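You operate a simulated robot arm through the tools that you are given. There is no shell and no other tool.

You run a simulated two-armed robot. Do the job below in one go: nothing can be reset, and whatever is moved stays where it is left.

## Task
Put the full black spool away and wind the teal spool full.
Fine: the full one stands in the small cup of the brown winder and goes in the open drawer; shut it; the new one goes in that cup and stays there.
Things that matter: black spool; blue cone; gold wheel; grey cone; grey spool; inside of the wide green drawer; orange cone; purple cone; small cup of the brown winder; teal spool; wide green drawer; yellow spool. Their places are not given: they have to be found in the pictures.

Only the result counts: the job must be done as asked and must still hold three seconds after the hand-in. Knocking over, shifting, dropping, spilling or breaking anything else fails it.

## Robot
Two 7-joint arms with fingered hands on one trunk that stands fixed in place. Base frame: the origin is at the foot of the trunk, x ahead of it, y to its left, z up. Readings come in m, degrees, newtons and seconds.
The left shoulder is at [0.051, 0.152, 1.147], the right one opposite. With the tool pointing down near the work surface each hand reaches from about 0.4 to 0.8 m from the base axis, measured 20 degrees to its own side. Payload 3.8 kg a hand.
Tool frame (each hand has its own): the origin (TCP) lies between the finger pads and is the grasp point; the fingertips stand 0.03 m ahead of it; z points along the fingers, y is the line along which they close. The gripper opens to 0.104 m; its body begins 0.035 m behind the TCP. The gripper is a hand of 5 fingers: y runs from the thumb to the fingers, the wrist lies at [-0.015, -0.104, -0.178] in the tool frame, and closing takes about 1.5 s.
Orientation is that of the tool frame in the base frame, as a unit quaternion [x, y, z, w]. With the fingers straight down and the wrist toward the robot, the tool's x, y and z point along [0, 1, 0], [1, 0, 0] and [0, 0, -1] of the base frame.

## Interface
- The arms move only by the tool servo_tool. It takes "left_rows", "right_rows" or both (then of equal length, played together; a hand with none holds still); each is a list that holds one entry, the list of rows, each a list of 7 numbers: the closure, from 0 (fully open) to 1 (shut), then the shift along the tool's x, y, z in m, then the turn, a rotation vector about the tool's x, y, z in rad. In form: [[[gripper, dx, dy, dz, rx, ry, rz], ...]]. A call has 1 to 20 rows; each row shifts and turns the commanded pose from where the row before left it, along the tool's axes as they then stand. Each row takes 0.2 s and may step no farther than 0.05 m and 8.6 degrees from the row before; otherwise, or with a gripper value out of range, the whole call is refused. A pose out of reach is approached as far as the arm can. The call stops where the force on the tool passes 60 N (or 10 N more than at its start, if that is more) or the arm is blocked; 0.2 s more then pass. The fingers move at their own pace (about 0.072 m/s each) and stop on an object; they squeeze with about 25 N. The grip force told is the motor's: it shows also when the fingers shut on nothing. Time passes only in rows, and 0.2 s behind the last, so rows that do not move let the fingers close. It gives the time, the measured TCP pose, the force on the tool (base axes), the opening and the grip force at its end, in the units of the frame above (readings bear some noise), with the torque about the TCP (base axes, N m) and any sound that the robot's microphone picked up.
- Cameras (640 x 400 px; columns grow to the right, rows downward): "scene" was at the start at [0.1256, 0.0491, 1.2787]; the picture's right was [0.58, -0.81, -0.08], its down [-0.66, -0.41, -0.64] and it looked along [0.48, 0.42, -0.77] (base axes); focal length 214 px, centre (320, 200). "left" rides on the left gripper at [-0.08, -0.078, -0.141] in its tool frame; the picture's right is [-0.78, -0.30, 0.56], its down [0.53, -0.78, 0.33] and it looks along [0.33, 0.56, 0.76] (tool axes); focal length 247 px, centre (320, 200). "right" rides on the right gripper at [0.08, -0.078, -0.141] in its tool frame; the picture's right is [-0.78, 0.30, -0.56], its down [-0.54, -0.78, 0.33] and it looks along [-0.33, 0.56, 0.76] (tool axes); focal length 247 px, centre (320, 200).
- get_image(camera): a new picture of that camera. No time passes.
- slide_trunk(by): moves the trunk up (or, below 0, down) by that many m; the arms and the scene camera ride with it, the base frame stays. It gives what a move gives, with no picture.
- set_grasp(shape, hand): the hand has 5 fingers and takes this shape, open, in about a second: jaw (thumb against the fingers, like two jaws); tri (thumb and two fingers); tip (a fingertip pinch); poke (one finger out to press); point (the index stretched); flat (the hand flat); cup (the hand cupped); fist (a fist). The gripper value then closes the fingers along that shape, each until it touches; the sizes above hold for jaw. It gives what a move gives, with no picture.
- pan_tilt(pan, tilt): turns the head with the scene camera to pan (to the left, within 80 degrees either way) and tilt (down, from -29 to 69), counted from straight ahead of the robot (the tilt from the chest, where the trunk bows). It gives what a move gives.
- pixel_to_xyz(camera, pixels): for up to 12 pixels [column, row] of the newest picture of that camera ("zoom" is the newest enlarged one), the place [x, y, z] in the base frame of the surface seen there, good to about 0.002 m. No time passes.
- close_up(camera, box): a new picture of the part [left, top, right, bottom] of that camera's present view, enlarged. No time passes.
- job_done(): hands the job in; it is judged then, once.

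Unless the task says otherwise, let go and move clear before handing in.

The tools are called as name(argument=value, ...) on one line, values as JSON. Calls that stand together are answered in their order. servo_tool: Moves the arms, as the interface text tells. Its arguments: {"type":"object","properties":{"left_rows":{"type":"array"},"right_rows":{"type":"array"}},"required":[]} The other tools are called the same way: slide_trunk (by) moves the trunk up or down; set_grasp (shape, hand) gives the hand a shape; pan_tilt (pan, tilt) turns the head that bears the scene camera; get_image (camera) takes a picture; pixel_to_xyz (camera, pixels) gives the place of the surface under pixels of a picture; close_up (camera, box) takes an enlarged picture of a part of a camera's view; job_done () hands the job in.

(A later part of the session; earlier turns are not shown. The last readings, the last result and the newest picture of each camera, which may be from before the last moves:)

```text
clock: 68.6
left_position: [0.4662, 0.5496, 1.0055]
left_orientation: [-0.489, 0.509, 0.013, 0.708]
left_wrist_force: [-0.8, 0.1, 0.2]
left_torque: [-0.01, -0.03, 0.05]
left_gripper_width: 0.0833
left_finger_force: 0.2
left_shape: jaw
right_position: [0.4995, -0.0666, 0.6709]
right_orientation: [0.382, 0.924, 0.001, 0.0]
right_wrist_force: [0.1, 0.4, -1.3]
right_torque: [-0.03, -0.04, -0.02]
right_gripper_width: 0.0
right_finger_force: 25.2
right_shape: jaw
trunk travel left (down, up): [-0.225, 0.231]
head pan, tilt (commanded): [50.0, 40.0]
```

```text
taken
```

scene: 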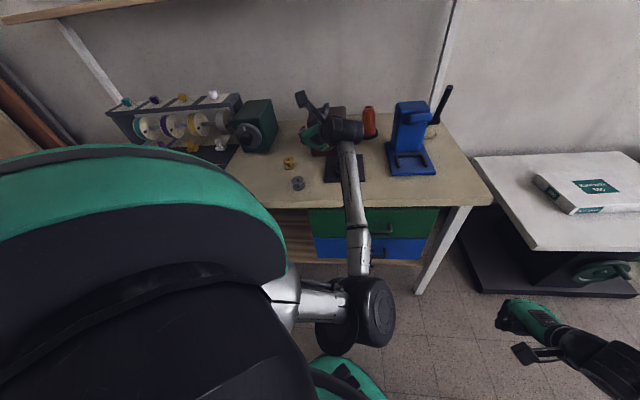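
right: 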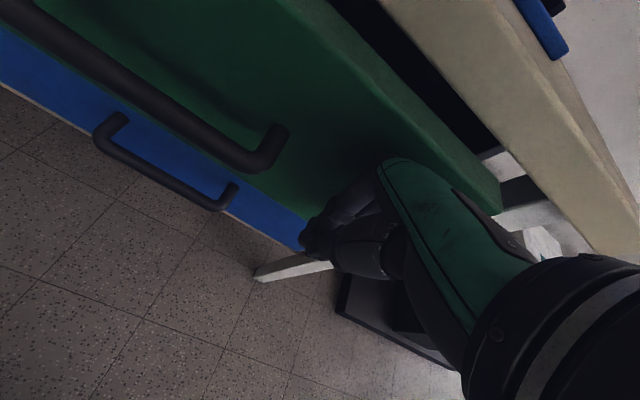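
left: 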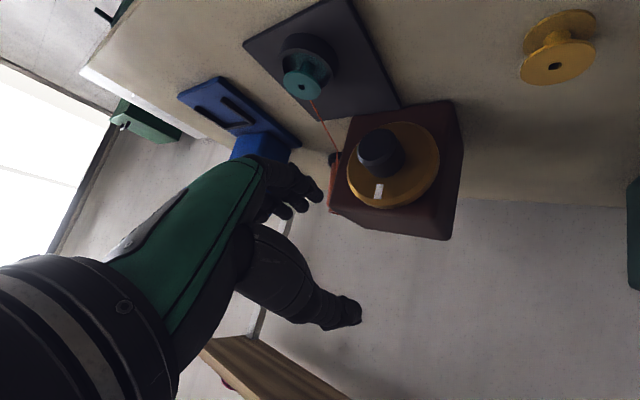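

The hand is at roll about 47°, n=0.718, 11 cm above the knob's axis. I'll lower it to the axis height in front of the knob and look.

servo_tool(left_rows=[[[0.3, 0.02085, 0.01795, 0, 0, 0, 0], [0.3, 0.02085, 0.01795, 0, 0, 0, 0], [0.3, 0.02085, 0.01795, 0, 0, 0, 0], [0.3, 0.02085, 0.01795, 0, 0, 0, 0], [0.3, 0, 0, 0, 0, 0, 0]]])

get_image(camera="scene")

close_up(camera="scene", box=[270, 80, 410, 210])

get_image(camera="left")

```text
clock: 69.8
left_position: [0.4692, 0.5468, 0.8951]
left_orientation: [-0.49, 0.508, 0.013, 0.708]
left_wrist_force: [0.3, 0.2, 0.4]
left_torque: [0.02, 0.02, -0.03]
left_gripper_width: 0.0729
left_finger_force: 0.1
left_shape: jaw
right_position: [0.4993, -0.0683, 0.6703]
right_orientation: [0.382, 0.924, 0.0, 0.0]
right_wrist_force: [0.9, -0.3, -0.2]
right_torque: [-0.03, 0.01, 0.01]
right_gripper_width: 0.0001
right_finger_force: 25.3
right_shape: jaw
trunk travel left (down, up): [-0.225, 0.231]
head pan, tilt (commanded): [50.0, 40.0]
```

```text
taken
```

scene: 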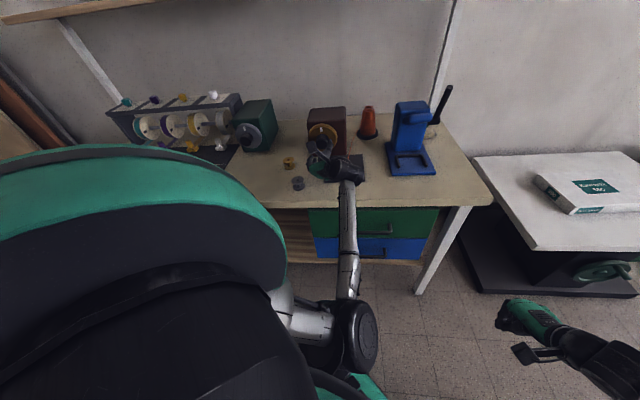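

```text
3.08 times, centred on (340, 145) of scene
```

zoom: 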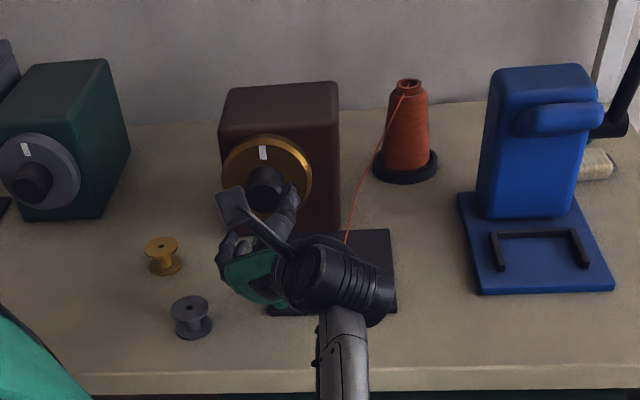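

```text
taken
```

left: 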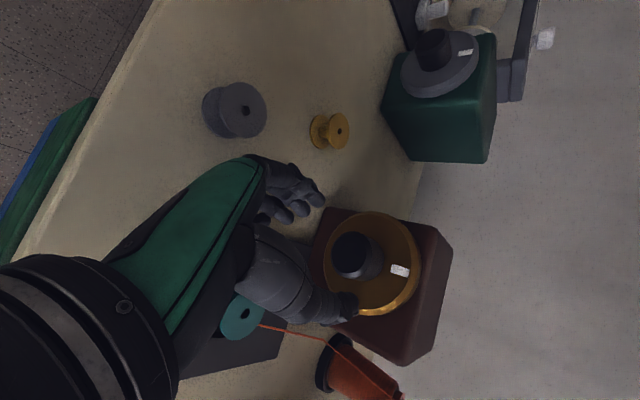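

Aligned at axis height with nothing touching. I'll verify the knob's centre from the left camera (about (352,254)) before going in.

close_up(camera="left", box=[290, 190, 450, 330])

pixel_to_xyz(camera="left", pixels=[[352, 254], [337, 254], [367, 254], [352, 236], [352, 272], [400, 271], [243, 315], [375, 260], [300, 205], [350, 305]])

```text
2.86 times, centred on (370, 260) of left
```

zoom: 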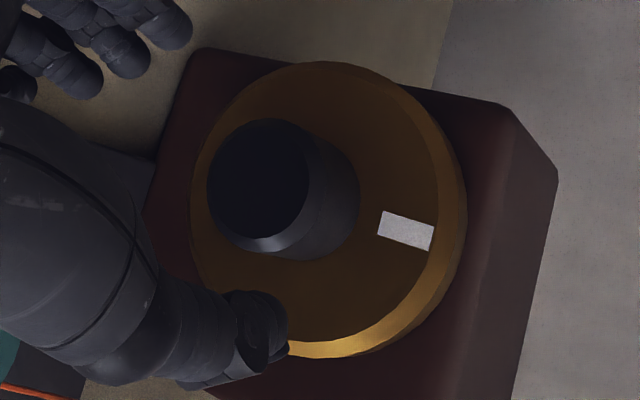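

```text
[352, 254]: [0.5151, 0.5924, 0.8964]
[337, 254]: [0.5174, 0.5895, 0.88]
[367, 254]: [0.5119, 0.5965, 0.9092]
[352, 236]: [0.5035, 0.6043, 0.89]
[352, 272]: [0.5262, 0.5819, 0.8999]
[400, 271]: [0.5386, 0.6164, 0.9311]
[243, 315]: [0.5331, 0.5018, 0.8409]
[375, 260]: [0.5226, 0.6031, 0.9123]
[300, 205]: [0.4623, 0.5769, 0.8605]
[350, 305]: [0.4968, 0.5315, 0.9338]
```

The knob's centre is at u≈-0.054, z≈0.894, matching the hand's line. I'll move in 6.4 cm so that the fingers surround the knob.

servo_tool(left_rows=[[[0.3, 0, 0, 0.02, 0, 0, 0], [0.3, 0, 0, 0.02, 0, 0, 0], [0.3, 0, 0, 0.014, 0, 0, 0], [0.3, 0, 0, 0.01, 0, 0, 0], [0.3, 0, 0, 0, 0, 0, 0]]])

close_up(camera="left", box=[240, 150, 440, 340])

close_up(camera="scene", box=[290, 90, 390, 190])

```text
clock: 71.0
left_position: [0.5141, 0.5919, 0.8968]
left_orientation: [-0.489, 0.508, 0.012, 0.708]
left_wrist_force: [0.8, 0.1, -0.4]
left_torque: [0.02, 0.02, 0.04]
left_gripper_width: 0.0732
left_finger_force: 0.0
left_shape: jaw
right_position: [0.4983, -0.0667, 0.6709]
right_orientation: [0.382, 0.924, 0.0, 0.0]
right_wrist_force: [-0.4, 0.8, 0.0]
right_torque: [-0.02, 0.01, -0.02]
right_gripper_width: 0.0004
right_finger_force: 25.0
right_shape: jaw
trunk travel left (down, up): [-0.225, 0.231]
head pan, tilt (commanded): [50.0, 40.0]
```

```text
2.11 times, centred on (340, 245) of left
```

zoom: 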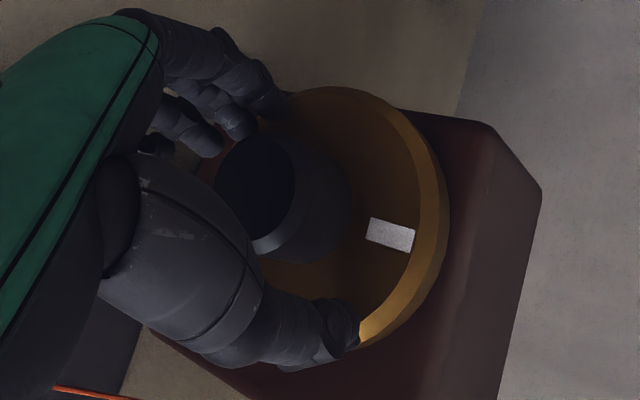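

```text
4.00 times, centred on (340, 140) of scene
```

zoom: 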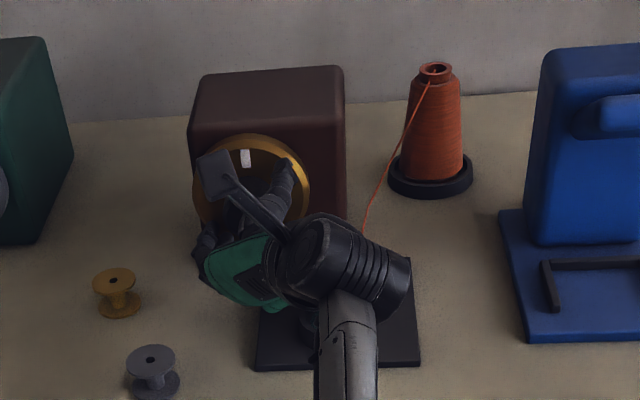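

The knob is between thumb and fingers. I'll close on it.

servo_tool(left_rows=[[[0.45, 0, 0, 0, 0, 0, 0], [0.6, 0, 0, 0, 0, 0, 0], [0.75, 0, 0, 0, 0, 0, 0], [0.9, 0, 0, 0, 0, 0, 0], [1.0, 0, 0, 0, 0, 0, 0], [1.0, 0, 0, 0, 0, 0, 0], [1.0, 0, 0, 0, 0, 0, 0]]])

close_up(camera="left", box=[240, 150, 440, 340])

```text
clock: 72.6
left_position: [0.5143, 0.5924, 0.8956]
left_orientation: [-0.49, 0.508, 0.012, 0.708]
left_wrist_force: [1.9, 1.5, 1.7]
left_torque: [-0.01, -0.03, 0.04]
left_gripper_width: 0.0368
left_finger_force: 25.4
left_shape: jaw
right_position: [0.4988, -0.0664, 0.6709]
right_orientation: [0.382, 0.924, -0.001, 0.0]
right_wrist_force: [0.7, 0.3, -0.3]
right_torque: [0.01, 0.03, 0.02]
right_gripper_width: 0.0001
right_finger_force: 24.8
right_shape: jaw
trunk travel left (down, up): [-0.225, 0.231]
head pan, tilt (commanded): [50.0, 40.0]
```

```text
2.11 times, centred on (340, 245) of left
```

zoom: 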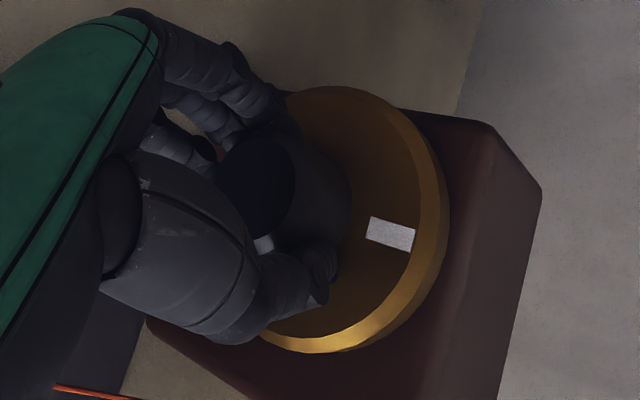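

The knob is gripped (0.037 m, 25 N). I'll turn it three small steps counter-clockwise (seen from the robot) and check the white mark and the spool.

servo_tool(left_rows=[[[1.0, 0, 0, 0, 0, 0, -0.12], [1.0, 0, 0, 0, 0, 0, -0.12], [1.0, 0, 0, 0, 0, 0, -0.12], [1.0, 0, 0, 0, 0, 0, 0]]])

close_up(camera="left", box=[240, 150, 440, 340])

close_up(camera="scene", box=[290, 90, 390, 190])

```text
clock: 73.6
left_position: [0.5126, 0.5936, 0.8963]
left_orientation: [-0.573, 0.41, -0.115, 0.7]
left_wrist_force: [-5.3, 11.6, 6.5]
left_torque: [0.39, 0.31, 0.44]
left_gripper_width: 0.0352
left_finger_force: 25.3
left_shape: jaw
right_position: [0.4987, -0.0676, 0.6713]
right_orientation: [0.382, 0.924, 0.0, 0.0]
right_wrist_force: [-1.0, 0.8, 0.8]
right_torque: [0.04, -0.01, 0.03]
right_gripper_width: 0.0
right_finger_force: 24.9
right_shape: jaw
trunk travel left (down, up): [-0.225, 0.231]
head pan, tilt (commanded): [50.0, 40.0]
```

```text
2.11 times, centred on (340, 245) of left
```

zoom: 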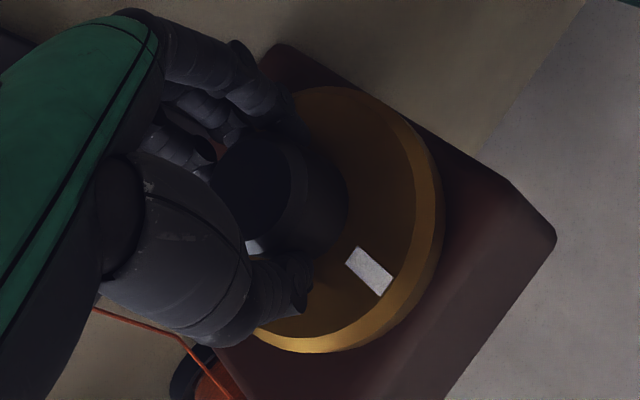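

```text
4.00 times, centred on (340, 140) of scene
```

zoom: 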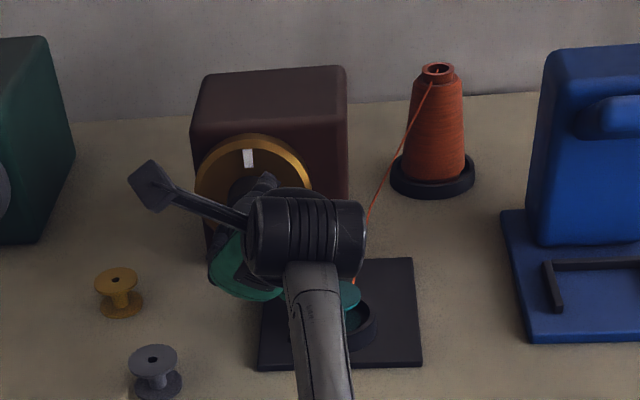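

The mark stayed at the top (248,158) while the hand met about 0.5 N·m, so the wheel resists that way. I'll try turning clockwise.

servo_tool(left_rows=[[[1.0, 0, 0, 0, 0, 0, 0.12], [1.0, 0, 0, 0, 0, 0, 0.12], [1.0, 0, 0, 0, 0, 0, 0.12], [1.0, 0, 0, 0, 0, 0, 0.12], [1.0, 0, 0, 0, 0, 0, 0]]])

close_up(camera="left", box=[240, 150, 440, 340])

close_up(camera="scene", box=[290, 90, 390, 190])

```text
clock: 74.8
left_position: [0.5144, 0.5907, 0.8944]
left_orientation: [-0.458, 0.538, 0.055, 0.706]
left_wrist_force: [1.1, 0.1, 0.4]
left_torque: [-0.05, -0.02, -0.03]
left_gripper_width: 0.0362
left_finger_force: 25.1
left_shape: jaw
right_position: [0.4992, -0.0671, 0.6708]
right_orientation: [0.382, 0.924, 0.0, 0.0]
right_wrist_force: [-0.6, -0.5, 0.1]
right_torque: [-0.02, 0.02, 0.0]
right_gripper_width: 0.0
right_finger_force: 25.3
right_shape: jaw
trunk travel left (down, up): [-0.225, 0.231]
head pan, tilt (commanded): [50.0, 40.0]
```

```text
2.11 times, centred on (340, 245) of left
```

zoom: 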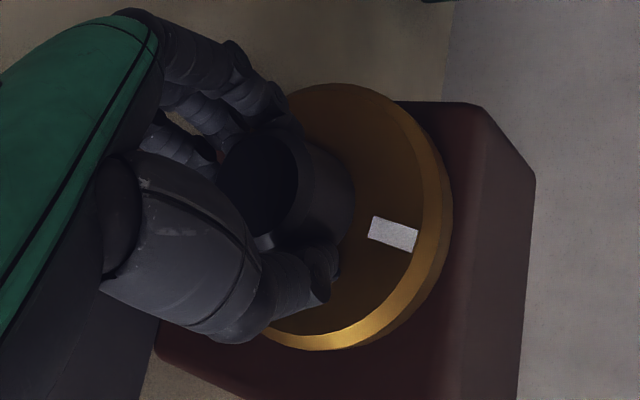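

```text
4.00 times, centred on (340, 140) of scene
```

zoom: 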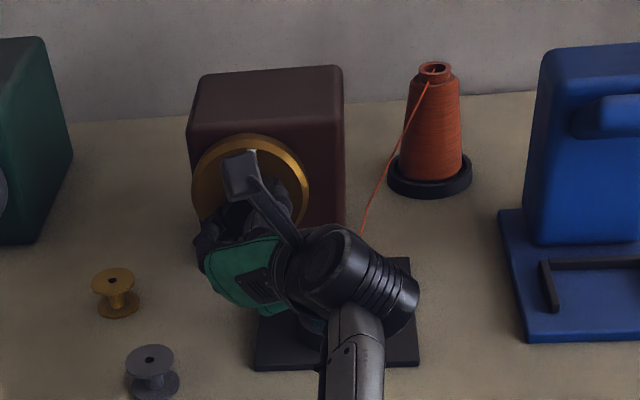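

Clockwise turns freely (torque near zero and the mark keeps with the hand), so that is the winding direction. I'll turn a bit more, then open, roll back around the knob and regrip for a full stroke.

servo_tool(left_rows=[[[1.0, 0, 0, 0, 0, 0, 0.1], [1.0, 0, 0, 0, 0, 0, 0.08], [1.0, 0, 0, 0, 0, 0, 0], [0.7, 0, 0, 0, 0, 0, 0], [0.4, 0, 0, 0, 0, 0, 0], [0.3, 0, 0, 0, 0, 0, 0], [0.3, 0, 0, 0, 0, 0, 0]]])

close_up(camera="left", box=[240, 150, 440, 340])

close_up(camera="scene", box=[290, 90, 390, 190])

```text
clock: 76.4
left_position: [0.5141, 0.5915, 0.8963]
left_orientation: [-0.409, 0.575, 0.12, 0.699]
left_wrist_force: [0.1, 0.5, 0.1]
left_torque: [0.0, -0.01, 0.03]
left_gripper_width: 0.0727
left_finger_force: 0.0
left_shape: jaw
right_position: [0.5001, -0.0672, 0.6698]
right_orientation: [0.382, 0.924, 0.0, -0.001]
right_wrist_force: [-0.3, 0.0, 0.1]
right_torque: [-0.01, 0.0, 0.0]
right_gripper_width: 0.0001
right_finger_force: 24.8
right_shape: jaw
trunk travel left (down, up): [-0.225, 0.231]
head pan, tilt (commanded): [50.0, 40.0]
```

```text
2.11 times, centred on (340, 245) of left
```

zoom: 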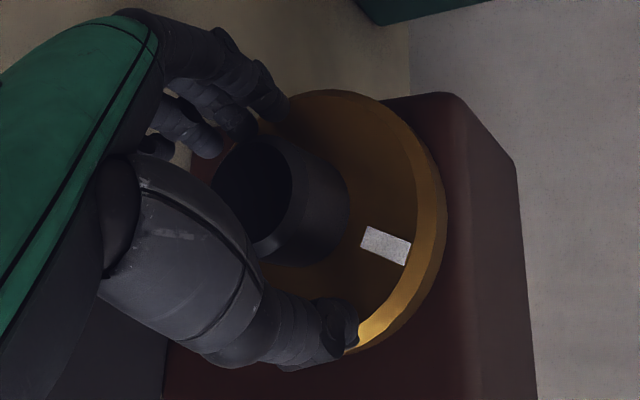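

```text
4.00 times, centred on (340, 140) of scene
```

zoom: 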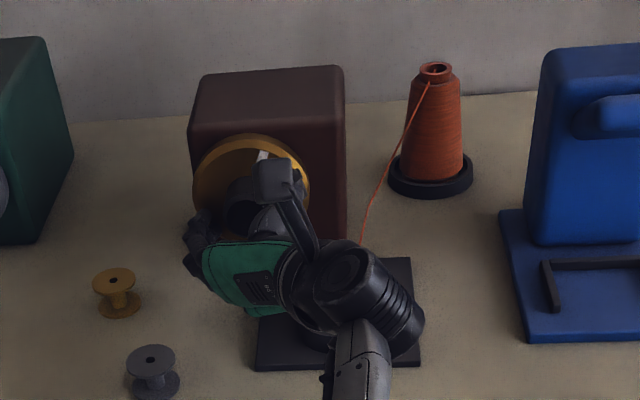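

The mark has moved clockwise to (262,155) and the roll is about 64°. Now I'll roll the open hand back to about -20° around the knob and regrip.

servo_tool(left_rows=[[[0.3, 0, 0, 0, 0, 0, -0.134], [0.3, 0, 0, 0, 0, 0, -0.134], [0.3, 0, 0, 0, 0, 0, -0.134], [0.3, 0, 0, 0, 0, 0, -0.134], [0.3, 0, 0, 0, 0, 0, -0.134], [0.3, 0, 0, 0, 0, 0, -0.134], [0.3, 0, 0, 0, 0, 0, -0.134], [0.3, 0, 0, 0, 0, 0, -0.134], [0.3, 0, 0, 0, 0, 0, -0.134], [0.3, 0, 0, 0, 0, 0, -0.134], [0.3, 0, 0, 0, 0, 0, -0.134], [0.3, 0, 0, 0, 0, 0, 0]]])

close_up(camera="left", box=[240, 150, 440, 340])

get_image(camera="scene")

close_up(camera="scene", box=[290, 90, 390, 190])

```text
clock: 79.0
left_position: [0.5157, 0.5924, 0.8965]
left_orientation: [0.689, -0.152, 0.383, -0.596]
left_wrist_force: [0.0, -0.1, -0.1]
left_torque: [-0.01, 0.01, 0.0]
left_gripper_width: 0.0725
left_finger_force: 0.0
left_shape: jaw
right_position: [0.4988, -0.0658, 0.6708]
right_orientation: [0.382, 0.924, 0.0, -0.001]
right_wrist_force: [0.2, 1.0, 1.0]
right_torque: [-0.01, 0.01, -0.01]
right_gripper_width: 0.0
right_finger_force: 25.4
right_shape: jaw
trunk travel left (down, up): [-0.225, 0.231]
head pan, tilt (commanded): [50.0, 40.0]
```

```text
2.11 times, centred on (340, 245) of left
```

zoom: 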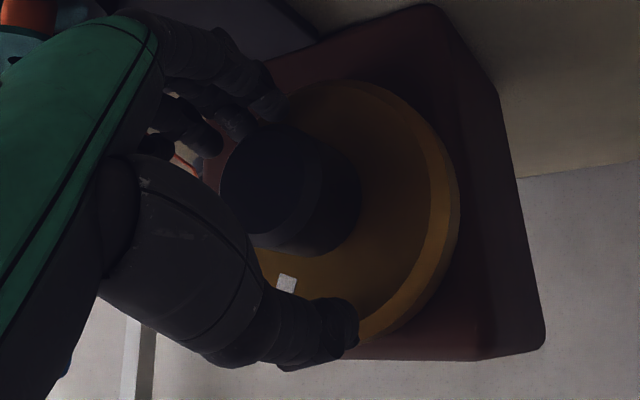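

```text
taken
```

scene: 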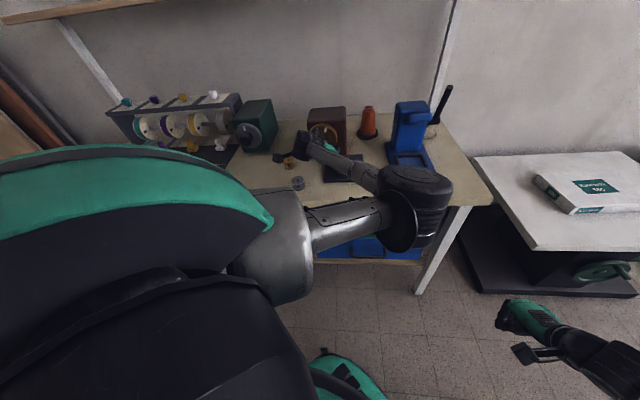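

```text
4.00 times, centred on (340, 140) of scene
```

zoom: 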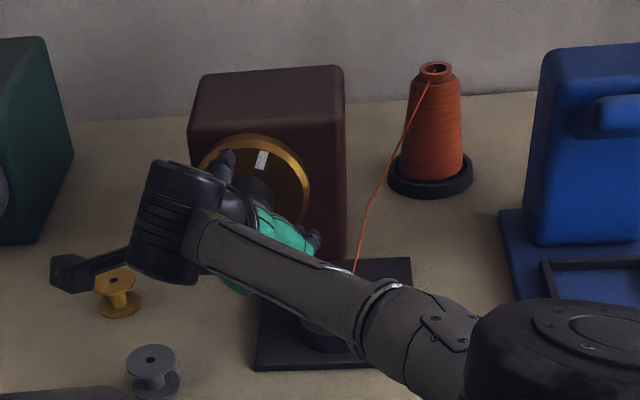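

The roll-back is clear: the mark stays at (262,160), and in the left view the spool's core at the top-left already looks orange. I'll grip and turn clockwise by a full stroke.

servo_tool(left_rows=[[[0.5, 0, 0, 0, 0, 0, 0], [0.7, 0, 0, 0, 0, 0, 0], [0.9, 0, 0, 0, 0, 0, 0], [1.0, 0, 0, 0, 0, 0, 0], [1.0, 0, 0, 0, 0, 0, 0], [1.0, 0, 0, 0, 0, 0, 0.134], [1.0, 0, 0, 0, 0, 0, 0.134], [1.0, 0, 0, 0, 0, 0, 0.134], [1.0, 0, 0, 0, 0, 0, 0.134], [1.0, 0, 0, 0, 0, 0, 0.134], [1.0, 0, 0, 0, 0, 0, 0.134], [1.0, 0, 0, 0, 0, 0, 0.134], [1.0, 0, 0, 0, 0, 0, 0.134], [1.0, 0, 0, 0, 0, 0, 0.134], [1.0, 0, 0, 0, 0, 0, 0.134], [1.0, 0, 0, 0, 0, 0, 0.134], [1.0, 0, 0, 0, 0, 0, 0]]])

close_up(camera="left", box=[200, 150, 440, 340])

close_up(camera="scene", box=[290, 90, 390, 190])

```text
clock: 82.6
left_position: [0.5157, 0.5907, 0.8945]
left_orientation: [-0.408, 0.576, 0.119, 0.698]
left_wrist_force: [4.7, -9.2, -8.9]
left_torque: [-0.23, 0.11, -0.12]
left_gripper_width: 0.0366
left_finger_force: 25.2
left_shape: jaw
right_position: [0.5006, -0.0684, 0.6688]
right_orientation: [0.382, 0.924, -0.001, -0.001]
right_wrist_force: [0.1, -0.3, 1.0]
right_torque: [0.03, 0.0, 0.03]
right_gripper_width: 0.0002
right_finger_force: 25.2
right_shape: jaw
trunk travel left (down, up): [-0.225, 0.231]
head pan, tilt (commanded): [50.0, 40.0]
```

```text
2.11 times, centred on (320, 245) of left
```

zoom: 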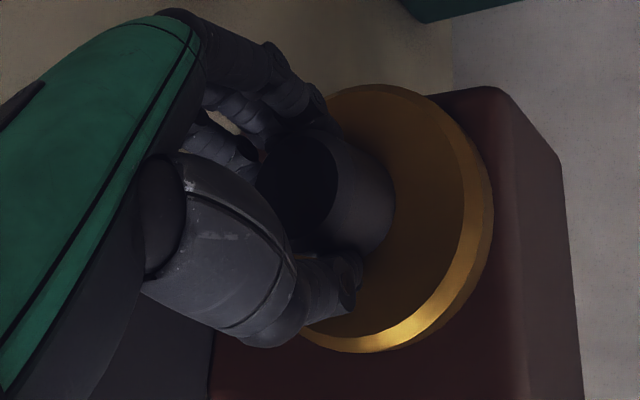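

```text
4.00 times, centred on (340, 140) of scene
```

zoom: 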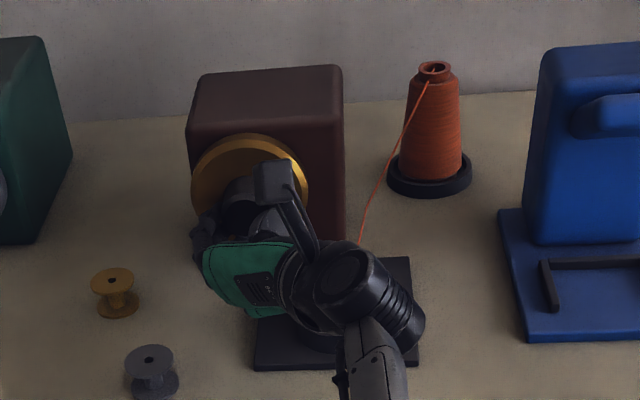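

The mark has gone round out of sight behind the hand, so the wheel turned with the grip. I'll open, roll back and check the mark and the spool fill.

servo_tool(left_rows=[[[0.7, 0, 0, 0, 0, 0, 0], [0.4, 0, 0, 0, 0, 0, 0], [0.3, 0, 0, 0, 0, 0, 0], [0.3, 0, 0, 0, 0, 0, 0], [0.3, 0, 0, 0, 0, 0, -0.134], [0.3, 0, 0, 0, 0, 0, -0.134], [0.3, 0, 0, 0, 0, 0, -0.134], [0.3, 0, 0, 0, 0, 0, -0.134], [0.3, 0, 0, 0, 0, 0, -0.134], [0.3, 0, 0, 0, 0, 0, -0.134], [0.3, 0, 0, 0, 0, 0, -0.134], [0.3, 0, 0, 0, 0, 0, -0.134], [0.3, 0, 0, 0, 0, 0, -0.134], [0.3, 0, 0, 0, 0, 0, -0.134], [0.3, 0, 0, 0, 0, 0, -0.134], [0.3, 0, 0, 0, 0, 0, 0]]])

get_image(camera="left")

close_up(camera="left", box=[160, 90, 400, 290])

close_up(camera="scene", box=[290, 90, 390, 190])

```text
clock: 86.0
left_position: [0.5159, 0.5919, 0.8955]
left_orientation: [0.69, -0.15, 0.382, -0.597]
left_wrist_force: [0.1, -0.6, -0.4]
left_torque: [0.0, 0.02, -0.01]
left_gripper_width: 0.0727
left_finger_force: 0.1
left_shape: jaw
right_position: [0.4988, -0.0664, 0.6702]
right_orientation: [0.382, 0.924, 0.0, 0.001]
right_wrist_force: [0.1, 0.0, -0.5]
right_torque: [-0.02, -0.02, -0.03]
right_gripper_width: 0.0004
right_finger_force: 25.5
right_shape: jaw
trunk travel left (down, up): [-0.225, 0.231]
head pan, tilt (commanded): [50.0, 40.0]
```

```text
taken
```

left: 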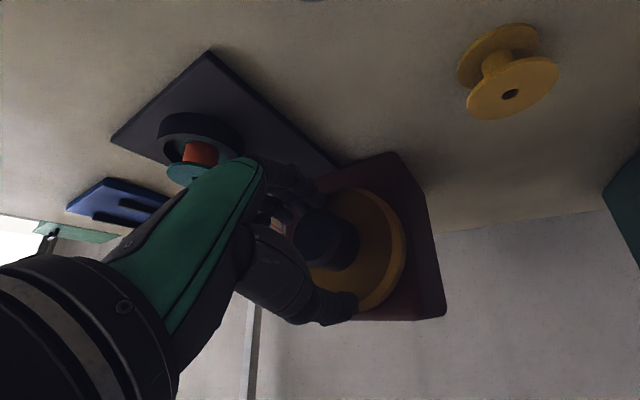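

```text
2.00 times, centred on (280, 190) of left
```

zoom: 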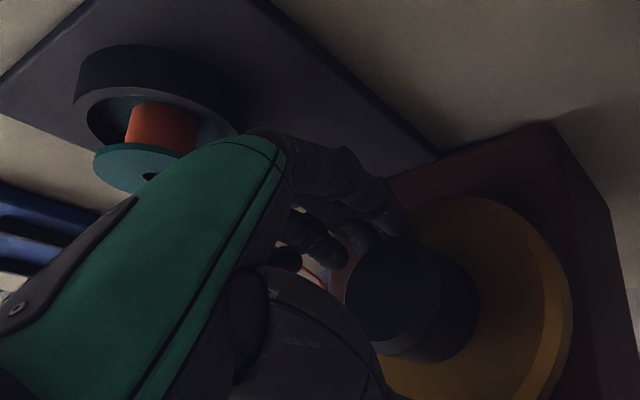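

```text
4.00 times, centred on (340, 140) of scene
```

zoom: 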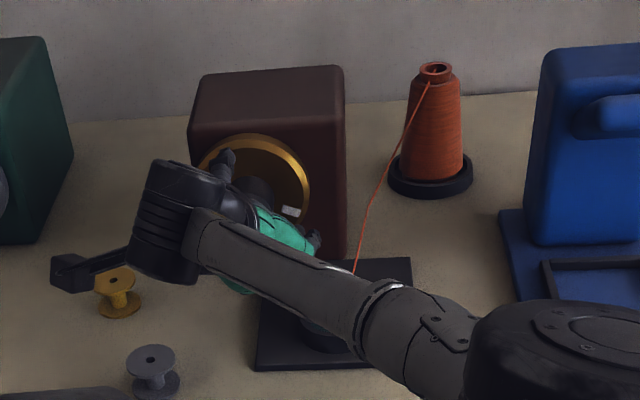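

The mark moved to about four o'clock (290,211) and the teal spool's core is visibly orange, so winding works. I'll do the next stroke.

servo_tool(left_rows=[[[0.5, 0, 0, 0, 0, 0, 0], [0.7, 0, 0, 0, 0, 0, 0], [0.9, 0, 0, 0, 0, 0, 0], [1.0, 0, 0, 0, 0, 0, 0], [1.0, 0, 0, 0, 0, 0, 0], [1.0, 0, 0, 0, 0, 0, 0.134], [1.0, 0, 0, 0, 0, 0, 0.134], [1.0, 0, 0, 0, 0, 0, 0.134], [1.0, 0, 0, 0, 0, 0, 0.134], [1.0, 0, 0, 0, 0, 0, 0.134], [1.0, 0, 0, 0, 0, 0, 0.134], [1.0, 0, 0, 0, 0, 0, 0.134], [1.0, 0, 0, 0, 0, 0, 0.134], [1.0, 0, 0, 0, 0, 0, 0.134], [1.0, 0, 0, 0, 0, 0, 0.134], [1.0, 0, 0, 0, 0, 0, 0.134], [1.0, 0, 0, 0, 0, 0, 0], [0.7, 0, 0, 0, 0, 0, 0], [0.4, 0, 0, 0, 0, 0, 0], [0.3, 0, 0, 0, 0, 0, 0]]])

servo_tool(left_rows=[[[0.3, 0, 0, 0, 0, 0, 0], [0.3, 0, 0, 0, 0, 0, -0.134], [0.3, 0, 0, 0, 0, 0, -0.134], [0.3, 0, 0, 0, 0, 0, -0.134], [0.3, 0, 0, 0, 0, 0, -0.134], [0.3, 0, 0, 0, 0, 0, -0.134], [0.3, 0, 0, 0, 0, 0, -0.134], [0.3, 0, 0, 0, 0, 0, -0.134], [0.3, 0, 0, 0, 0, 0, -0.134], [0.3, 0, 0, 0, 0, 0, -0.134], [0.3, 0, 0, 0, 0, 0, -0.134], [0.3, 0, 0, 0, 0, 0, -0.134], [0.3, 0, 0, 0, 0, 0, 0]]])

get_image(camera="left")

close_up(camera="left", box=[130, 90, 250, 190])

close_up(camera="scene", box=[290, 90, 390, 190])

```text
clock: 90.2
left_position: [0.5135, 0.5926, 0.8966]
left_orientation: [-0.408, 0.575, 0.119, 0.699]
left_wrist_force: [0.4, -0.2, 0.3]
left_torque: [0.03, -0.02, -0.02]
left_gripper_width: 0.0725
left_finger_force: 0.0
left_shape: jaw
right_position: [0.4987, -0.0679, 0.6714]
right_orientation: [0.382, 0.924, 0.0, 0.0]
right_wrist_force: [-0.1, 0.0, 0.7]
right_torque: [0.01, -0.01, 0.01]
right_gripper_width: 0.0002
right_finger_force: 25.2
right_shape: jaw
trunk travel left (down, up): [-0.225, 0.231]
head pan, tilt (commanded): [50.0, 40.0]
```

```text
clock: 93.0
left_position: [0.5141, 0.593, 0.8955]
left_orientation: [0.689, -0.151, 0.383, -0.596]
left_wrist_force: [-0.1, -0.3, -0.3]
left_torque: [0.0, -0.01, 0.0]
left_gripper_width: 0.0727
left_finger_force: 0.0
left_shape: jaw
right_position: [0.4987, -0.0667, 0.6703]
right_orientation: [0.382, 0.924, 0.0, 0.0]
right_wrist_force: [0.3, 0.4, -0.2]
right_torque: [0.0, 0.02, -0.01]
right_gripper_width: 0.0
right_finger_force: 24.9
right_shape: jaw
trunk travel left (down, up): [-0.225, 0.231]
head pan, tilt (commanded): [50.0, 40.0]
```

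```text
taken
```

left: 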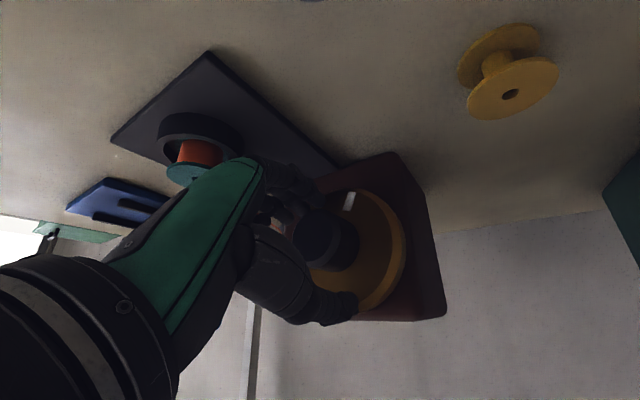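

```text
4.00 times, centred on (190, 140) of left
```

zoom: 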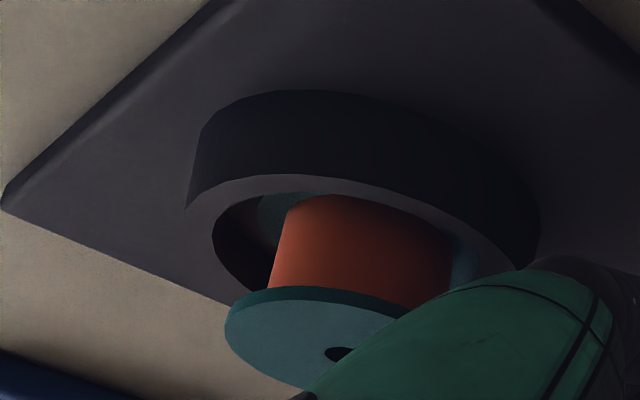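

```text
4.00 times, centred on (340, 140) of scene
```

zoom: 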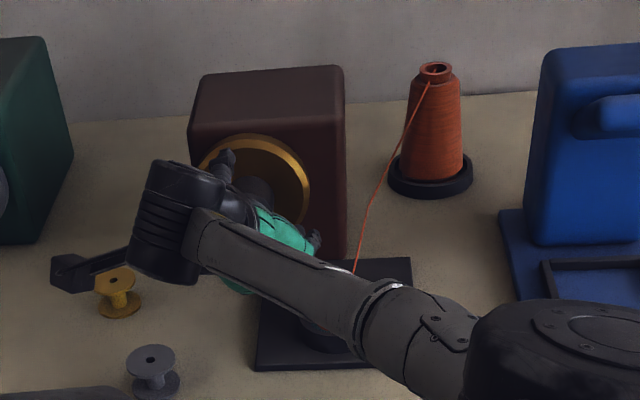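

The spool fills well (the orange body is clearly thicker) after about half a turn. I'll do another stroke.

servo_tool(left_rows=[[[0.5, 0, 0, 0, 0, 0, 0], [0.7, 0, 0, 0, 0, 0, 0], [0.9, 0, 0, 0, 0, 0, 0], [1.0, 0, 0, 0, 0, 0, 0], [1.0, 0, 0, 0, 0, 0, 0], [1.0, 0, 0, 0, 0, 0, 0.134], [1.0, 0, 0, 0, 0, 0, 0.134], [1.0, 0, 0, 0, 0, 0, 0.134], [1.0, 0, 0, 0, 0, 0, 0.134], [1.0, 0, 0, 0, 0, 0, 0.134], [1.0, 0, 0, 0, 0, 0, 0.134], [1.0, 0, 0, 0, 0, 0, 0.134], [1.0, 0, 0, 0, 0, 0, 0.134], [1.0, 0, 0, 0, 0, 0, 0.134], [1.0, 0, 0, 0, 0, 0, 0.134], [1.0, 0, 0, 0, 0, 0, 0.134], [1.0, 0, 0, 0, 0, 0, 0], [0.7, 0, 0, 0, 0, 0, 0], [0.4, 0, 0, 0, 0, 0, 0], [0.3, 0, 0, 0, 0, 0, 0]]])

servo_tool(left_rows=[[[0.3, 0, 0, 0, 0, 0, 0], [0.3, 0, 0, 0, 0, 0, -0.134], [0.3, 0, 0, 0, 0, 0, -0.134], [0.3, 0, 0, 0, 0, 0, -0.134], [0.3, 0, 0, 0, 0, 0, -0.134], [0.3, 0, 0, 0, 0, 0, -0.134], [0.3, 0, 0, 0, 0, 0, -0.134], [0.3, 0, 0, 0, 0, 0, -0.134], [0.3, 0, 0, 0, 0, 0, -0.134], [0.3, 0, 0, 0, 0, 0, -0.134], [0.3, 0, 0, 0, 0, 0, -0.134], [0.3, 0, 0, 0, 0, 0, -0.134], [0.3, 0, 0, 0, 0, 0, 0]]])

get_image(camera="left")

close_up(camera="left", box=[130, 90, 250, 190])

close_up(camera="scene", box=[290, 90, 390, 190])

```text
clock: 97.2
left_position: [0.5117, 0.5923, 0.8975]
left_orientation: [-0.408, 0.574, 0.119, 0.7]
left_wrist_force: [-0.4, -0.3, -0.4]
left_torque: [0.01, 0.02, -0.04]
left_gripper_width: 0.0723
left_finger_force: 0.2
left_shape: jaw
right_position: [0.498, -0.0669, 0.6696]
right_orientation: [0.382, 0.924, 0.0, 0.0]
right_wrist_force: [-0.8, -0.3, -0.1]
right_torque: [0.0, 0.01, -0.01]
right_gripper_width: 0.0
right_finger_force: 25.1
right_shape: jaw
trunk travel left (down, up): [-0.225, 0.231]
head pan, tilt (commanded): [50.0, 40.0]
```

```text
clock: 100.0
left_position: [0.514, 0.5913, 0.8958]
left_orientation: [0.689, -0.151, 0.383, -0.596]
left_wrist_force: [0.7, -0.2, -0.1]
left_torque: [-0.01, -0.01, 0.02]
left_gripper_width: 0.0725
left_finger_force: 0.1
left_shape: jaw
right_position: [0.4987, -0.067, 0.6696]
right_orientation: [0.381, 0.924, 0.0, 0.0]
right_wrist_force: [-0.7, 0.6, 0.2]
right_torque: [-0.02, 0.0, 0.01]
right_gripper_width: 0.0
right_finger_force: 25.0
right_shape: jaw
trunk travel left (down, up): [-0.225, 0.231]
head pan, tilt (commanded): [50.0, 40.0]
```

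```text
taken
```

left: 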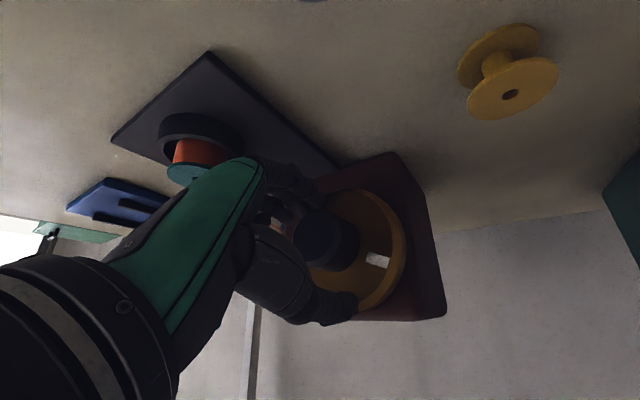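

```text
4.00 times, centred on (190, 140) of left
```

zoom: 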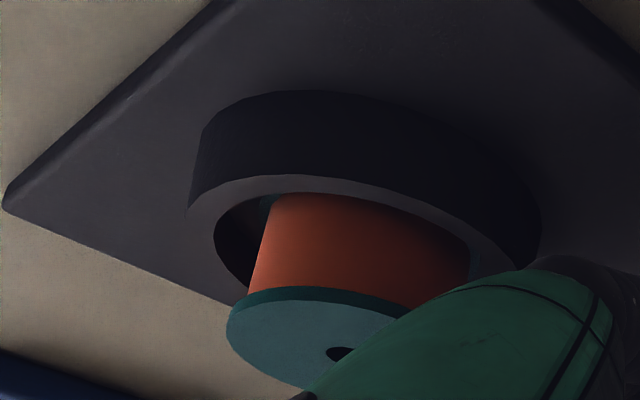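

```text
4.00 times, centred on (340, 140) of scene
```

zoom: 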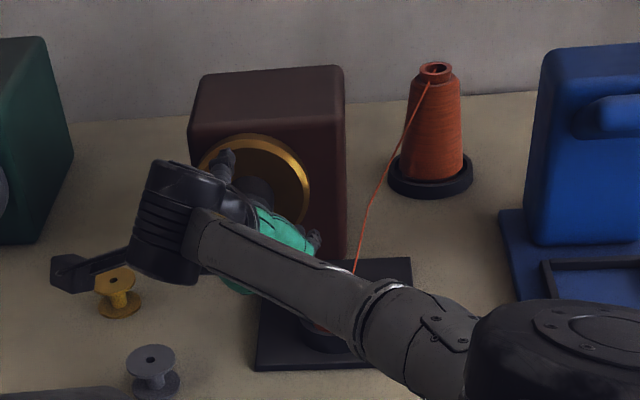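

The mark is now at about nine o'clock (about 270° in total) and the thread is approaching the flange edge. I'll do another stroke and compare.

servo_tool(left_rows=[[[0.5, 0, 0, 0, 0, 0, 0], [0.7, 0, 0, 0, 0, 0, 0], [0.9, 0, 0, 0, 0, 0, 0], [1.0, 0, 0, 0, 0, 0, 0], [1.0, 0, 0, 0, 0, 0, 0], [1.0, 0, 0, 0, 0, 0, 0.134], [1.0, 0, 0, 0, 0, 0, 0.134], [1.0, 0, 0, 0, 0, 0, 0.134], [1.0, 0, 0, 0, 0, 0, 0.134], [1.0, 0, 0, 0, 0, 0, 0.134], [1.0, 0, 0, 0, 0, 0, 0.134], [1.0, 0, 0, 0, 0, 0, 0.134], [1.0, 0, 0, 0, 0, 0, 0.134], [1.0, 0, 0, 0, 0, 0, 0.134], [1.0, 0, 0, 0, 0, 0, 0.134], [1.0, 0, 0, 0, 0, 0, 0.134], [1.0, 0, 0, 0, 0, 0, 0], [0.7, 0, 0, 0, 0, 0, 0], [0.4, 0, 0, 0, 0, 0, 0], [0.3, 0, 0, 0, 0, 0, 0]]])

servo_tool(left_rows=[[[0.3, 0, 0, 0, 0, 0, 0], [0.3, 0, 0, 0, 0, 0, -0.134], [0.3, 0, 0, 0, 0, 0, -0.134], [0.3, 0, 0, 0, 0, 0, -0.134], [0.3, 0, 0, 0, 0, 0, -0.134], [0.3, 0, 0, 0, 0, 0, -0.134], [0.3, 0, 0, 0, 0, 0, -0.134], [0.3, 0, 0, 0, 0, 0, -0.134], [0.3, 0, 0, 0, 0, 0, -0.134], [0.3, 0, 0, 0, 0, 0, -0.134], [0.3, 0, 0, 0, 0, 0, -0.134], [0.3, 0, 0, 0, 0, 0, -0.134], [0.3, 0, 0, 0, 0, 0, 0]]])

get_image(camera="left")

close_up(camera="left", box=[130, 90, 250, 190])

close_up(camera="scene", box=[290, 90, 390, 190])

```text
clock: 104.2
left_position: [0.5134, 0.5933, 0.8985]
left_orientation: [-0.409, 0.574, 0.12, 0.7]
left_wrist_force: [-0.5, 0.0, -0.2]
left_torque: [-0.01, 0.03, -0.03]
left_gripper_width: 0.0726
left_finger_force: 0.0
left_shape: jaw
right_position: [0.5, -0.067, 0.671]
right_orientation: [0.382, 0.924, 0.0, 0.0]
right_wrist_force: [0.3, -1.1, -0.2]
right_torque: [-0.04, 0.02, -0.02]
right_gripper_width: 0.0
right_finger_force: 25.2
right_shape: jaw
trunk travel left (down, up): [-0.225, 0.231]
head pan, tilt (commanded): [50.0, 40.0]
```

```text
clock: 107.0
left_position: [0.5138, 0.5914, 0.896]
left_orientation: [0.689, -0.151, 0.383, -0.597]
left_wrist_force: [0.3, -0.3, 0.2]
left_torque: [-0.02, -0.01, -0.01]
left_gripper_width: 0.0726
left_finger_force: 0.1
left_shape: jaw
right_position: [0.4995, -0.0669, 0.6698]
right_orientation: [0.382, 0.924, 0.0, 0.002]
right_wrist_force: [-1.1, 0.3, -0.2]
right_torque: [0.0, 0.02, -0.02]
right_gripper_width: 0.0
right_finger_force: 25.3
right_shape: jaw
trunk travel left (down, up): [-0.225, 0.231]
head pan, tilt (commanded): [50.0, 40.0]
```

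```text
taken
```

left: 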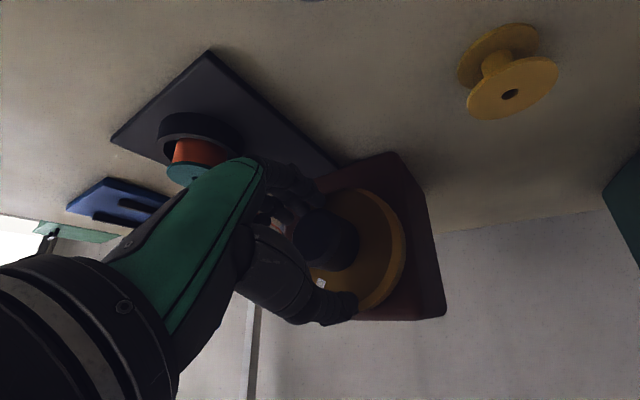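

```text
4.00 times, centred on (190, 140) of left
```

zoom: 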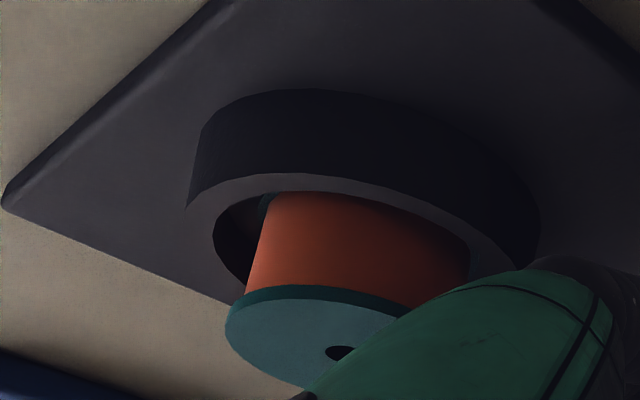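

```text
4.00 times, centred on (340, 140) of scene
```

zoom: 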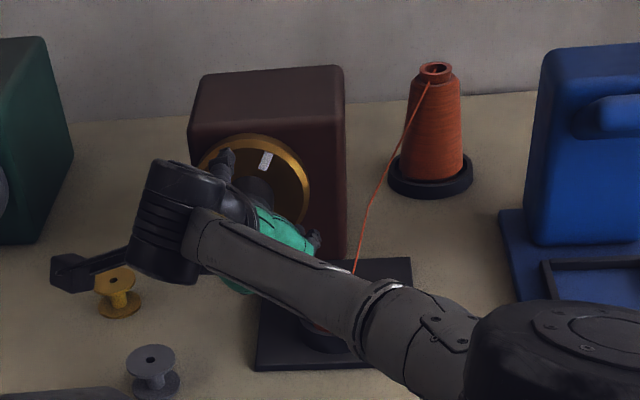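

The mark has gone a full turn (now just past the top at (265,160)) and the thread's edge hardly grew on this stroke (250→246 px), so the spool seems to have reached full. I'll roll the open hand to the safe exit roll, back out of the knob and inspect.

servo_tool(left_rows=[[[0.3, 0, 0, 0, 0, 0, 0.134], [0.3, 0, 0, 0, 0, 0, 0.134], [0.3, 0, 0, 0, 0, 0, 0.134], [0.3, 0, 0, 0, 0, 0, 0.134], [0.3, 0, 0, 0, 0, 0, 0.134], [0.3, 0, 0, 0, 0, 0, 0.134], [0.3, 0, 0, 0, 0, 0, 0.134], [0.3, 0, 0, 0, 0, 0, 0.134], [0.3, 0, 0, 0, 0, 0, 0.11], [0.3, 0, 0, 0, 0, 0, 0]]])

close_up(camera="left", box=[200, 150, 440, 340])

close_up(camera="scene", box=[290, 90, 390, 190])

```text
clock: 109.2
left_position: [0.5138, 0.5927, 0.8963]
left_orientation: [-0.487, 0.511, 0.016, 0.708]
left_wrist_force: [0.3, -0.2, -0.3]
left_torque: [0.01, 0.01, 0.01]
left_gripper_width: 0.0726
left_finger_force: 0.0
left_shape: jaw
right_position: [0.4985, -0.0665, 0.6713]
right_orientation: [0.382, 0.924, 0.0, 0.0]
right_wrist_force: [0.0, -0.4, 0.0]
right_torque: [0.03, -0.01, 0.01]
right_gripper_width: 0.0001
right_finger_force: 25.0
right_shape: jaw
trunk travel left (down, up): [-0.225, 0.231]
head pan, tilt (commanded): [50.0, 40.0]
```

```text
2.11 times, centred on (320, 245) of left
```

zoom: 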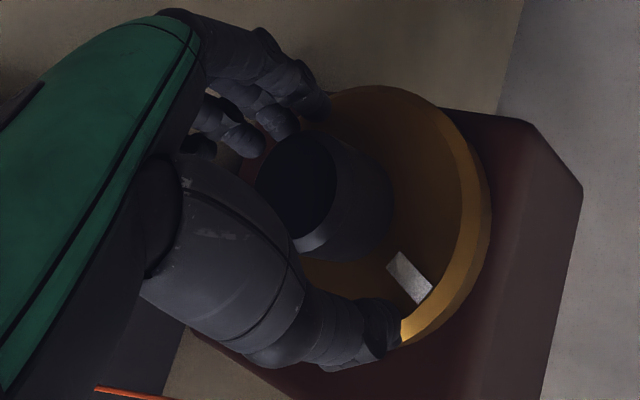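

```text
4.00 times, centred on (340, 140) of scene
```

zoom: 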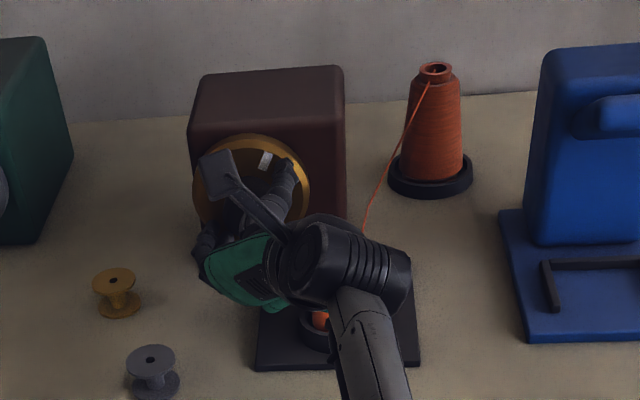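

The wheel stands about 15–20° past a full turn. I'll back straight out 6.4 cm and then rise, the reverse of the way in.

servo_tool(left_rows=[[[0.3, 0, 0, -0.016, 0, 0, 0], [0.3, 0, 0, -0.016, 0, 0, 0], [0.3, 0, 0, -0.016, 0, 0, 0], [0.3, 0, 0, -0.016, 0, 0, 0], [0.3, -0.0209, -0.0179, 0, 0, 0, 0], [0.3, -0.0209, -0.0179, 0, 0, 0, 0], [0.3, -0.0209, -0.0179, 0, 0, 0, 0], [0.3, -0.0209, -0.0179, 0, 0, 0, 0], [0.3, 0, 0, 0, 0, 0, 0]]])

get_image(camera="scene")

get_image(camera="left")

close_up(camera="scene", box=[300, 110, 390, 190])

```text
clock: 111.2
left_position: [0.4674, 0.5487, 1.0055]
left_orientation: [-0.489, 0.51, 0.015, 0.707]
left_wrist_force: [-0.3, 0.6, 0.1]
left_torque: [0.0, 0.0, 0.02]
left_gripper_width: 0.0727
left_finger_force: 0.1
left_shape: jaw
right_position: [0.4992, -0.0679, 0.6708]
right_orientation: [0.382, 0.924, 0.0, 0.0]
right_wrist_force: [0.0, -0.1, 0.4]
right_torque: [-0.03, -0.02, -0.01]
right_gripper_width: 0.0
right_finger_force: 25.0
right_shape: jaw
trunk travel left (down, up): [-0.225, 0.231]
head pan, tilt (commanded): [50.0, 40.0]
```

```text
taken
```

scene: 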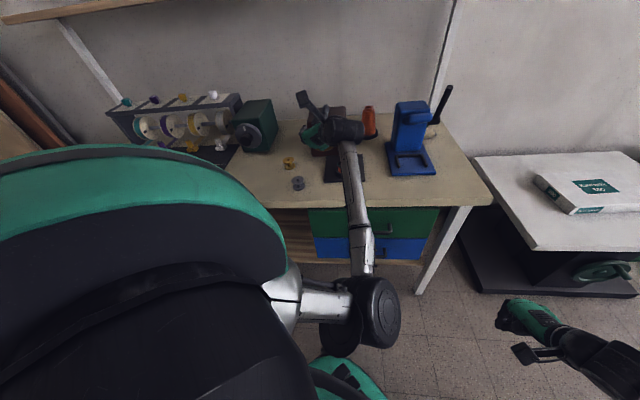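

```text
taken
```

left: 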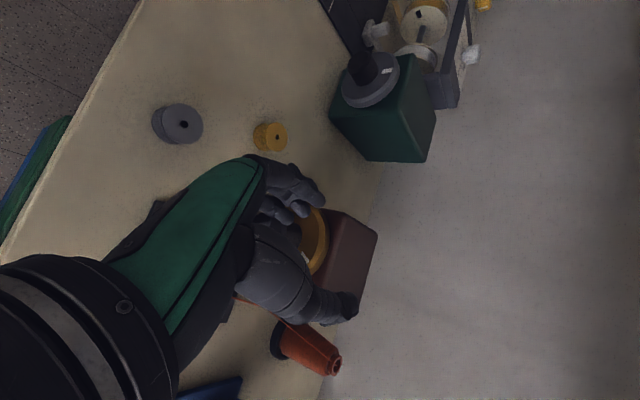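

```text
5.00 times, centred on (345, 150) of scene
```

zoom: 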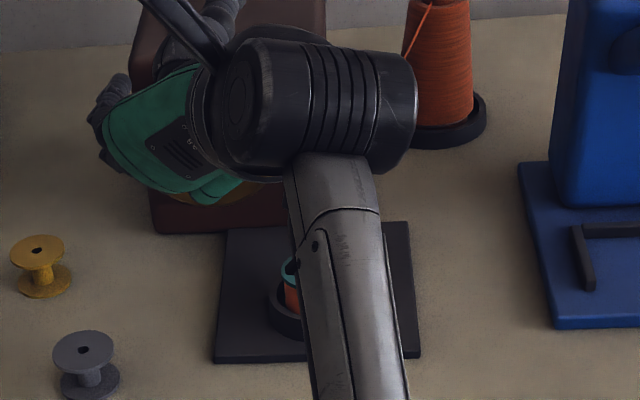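

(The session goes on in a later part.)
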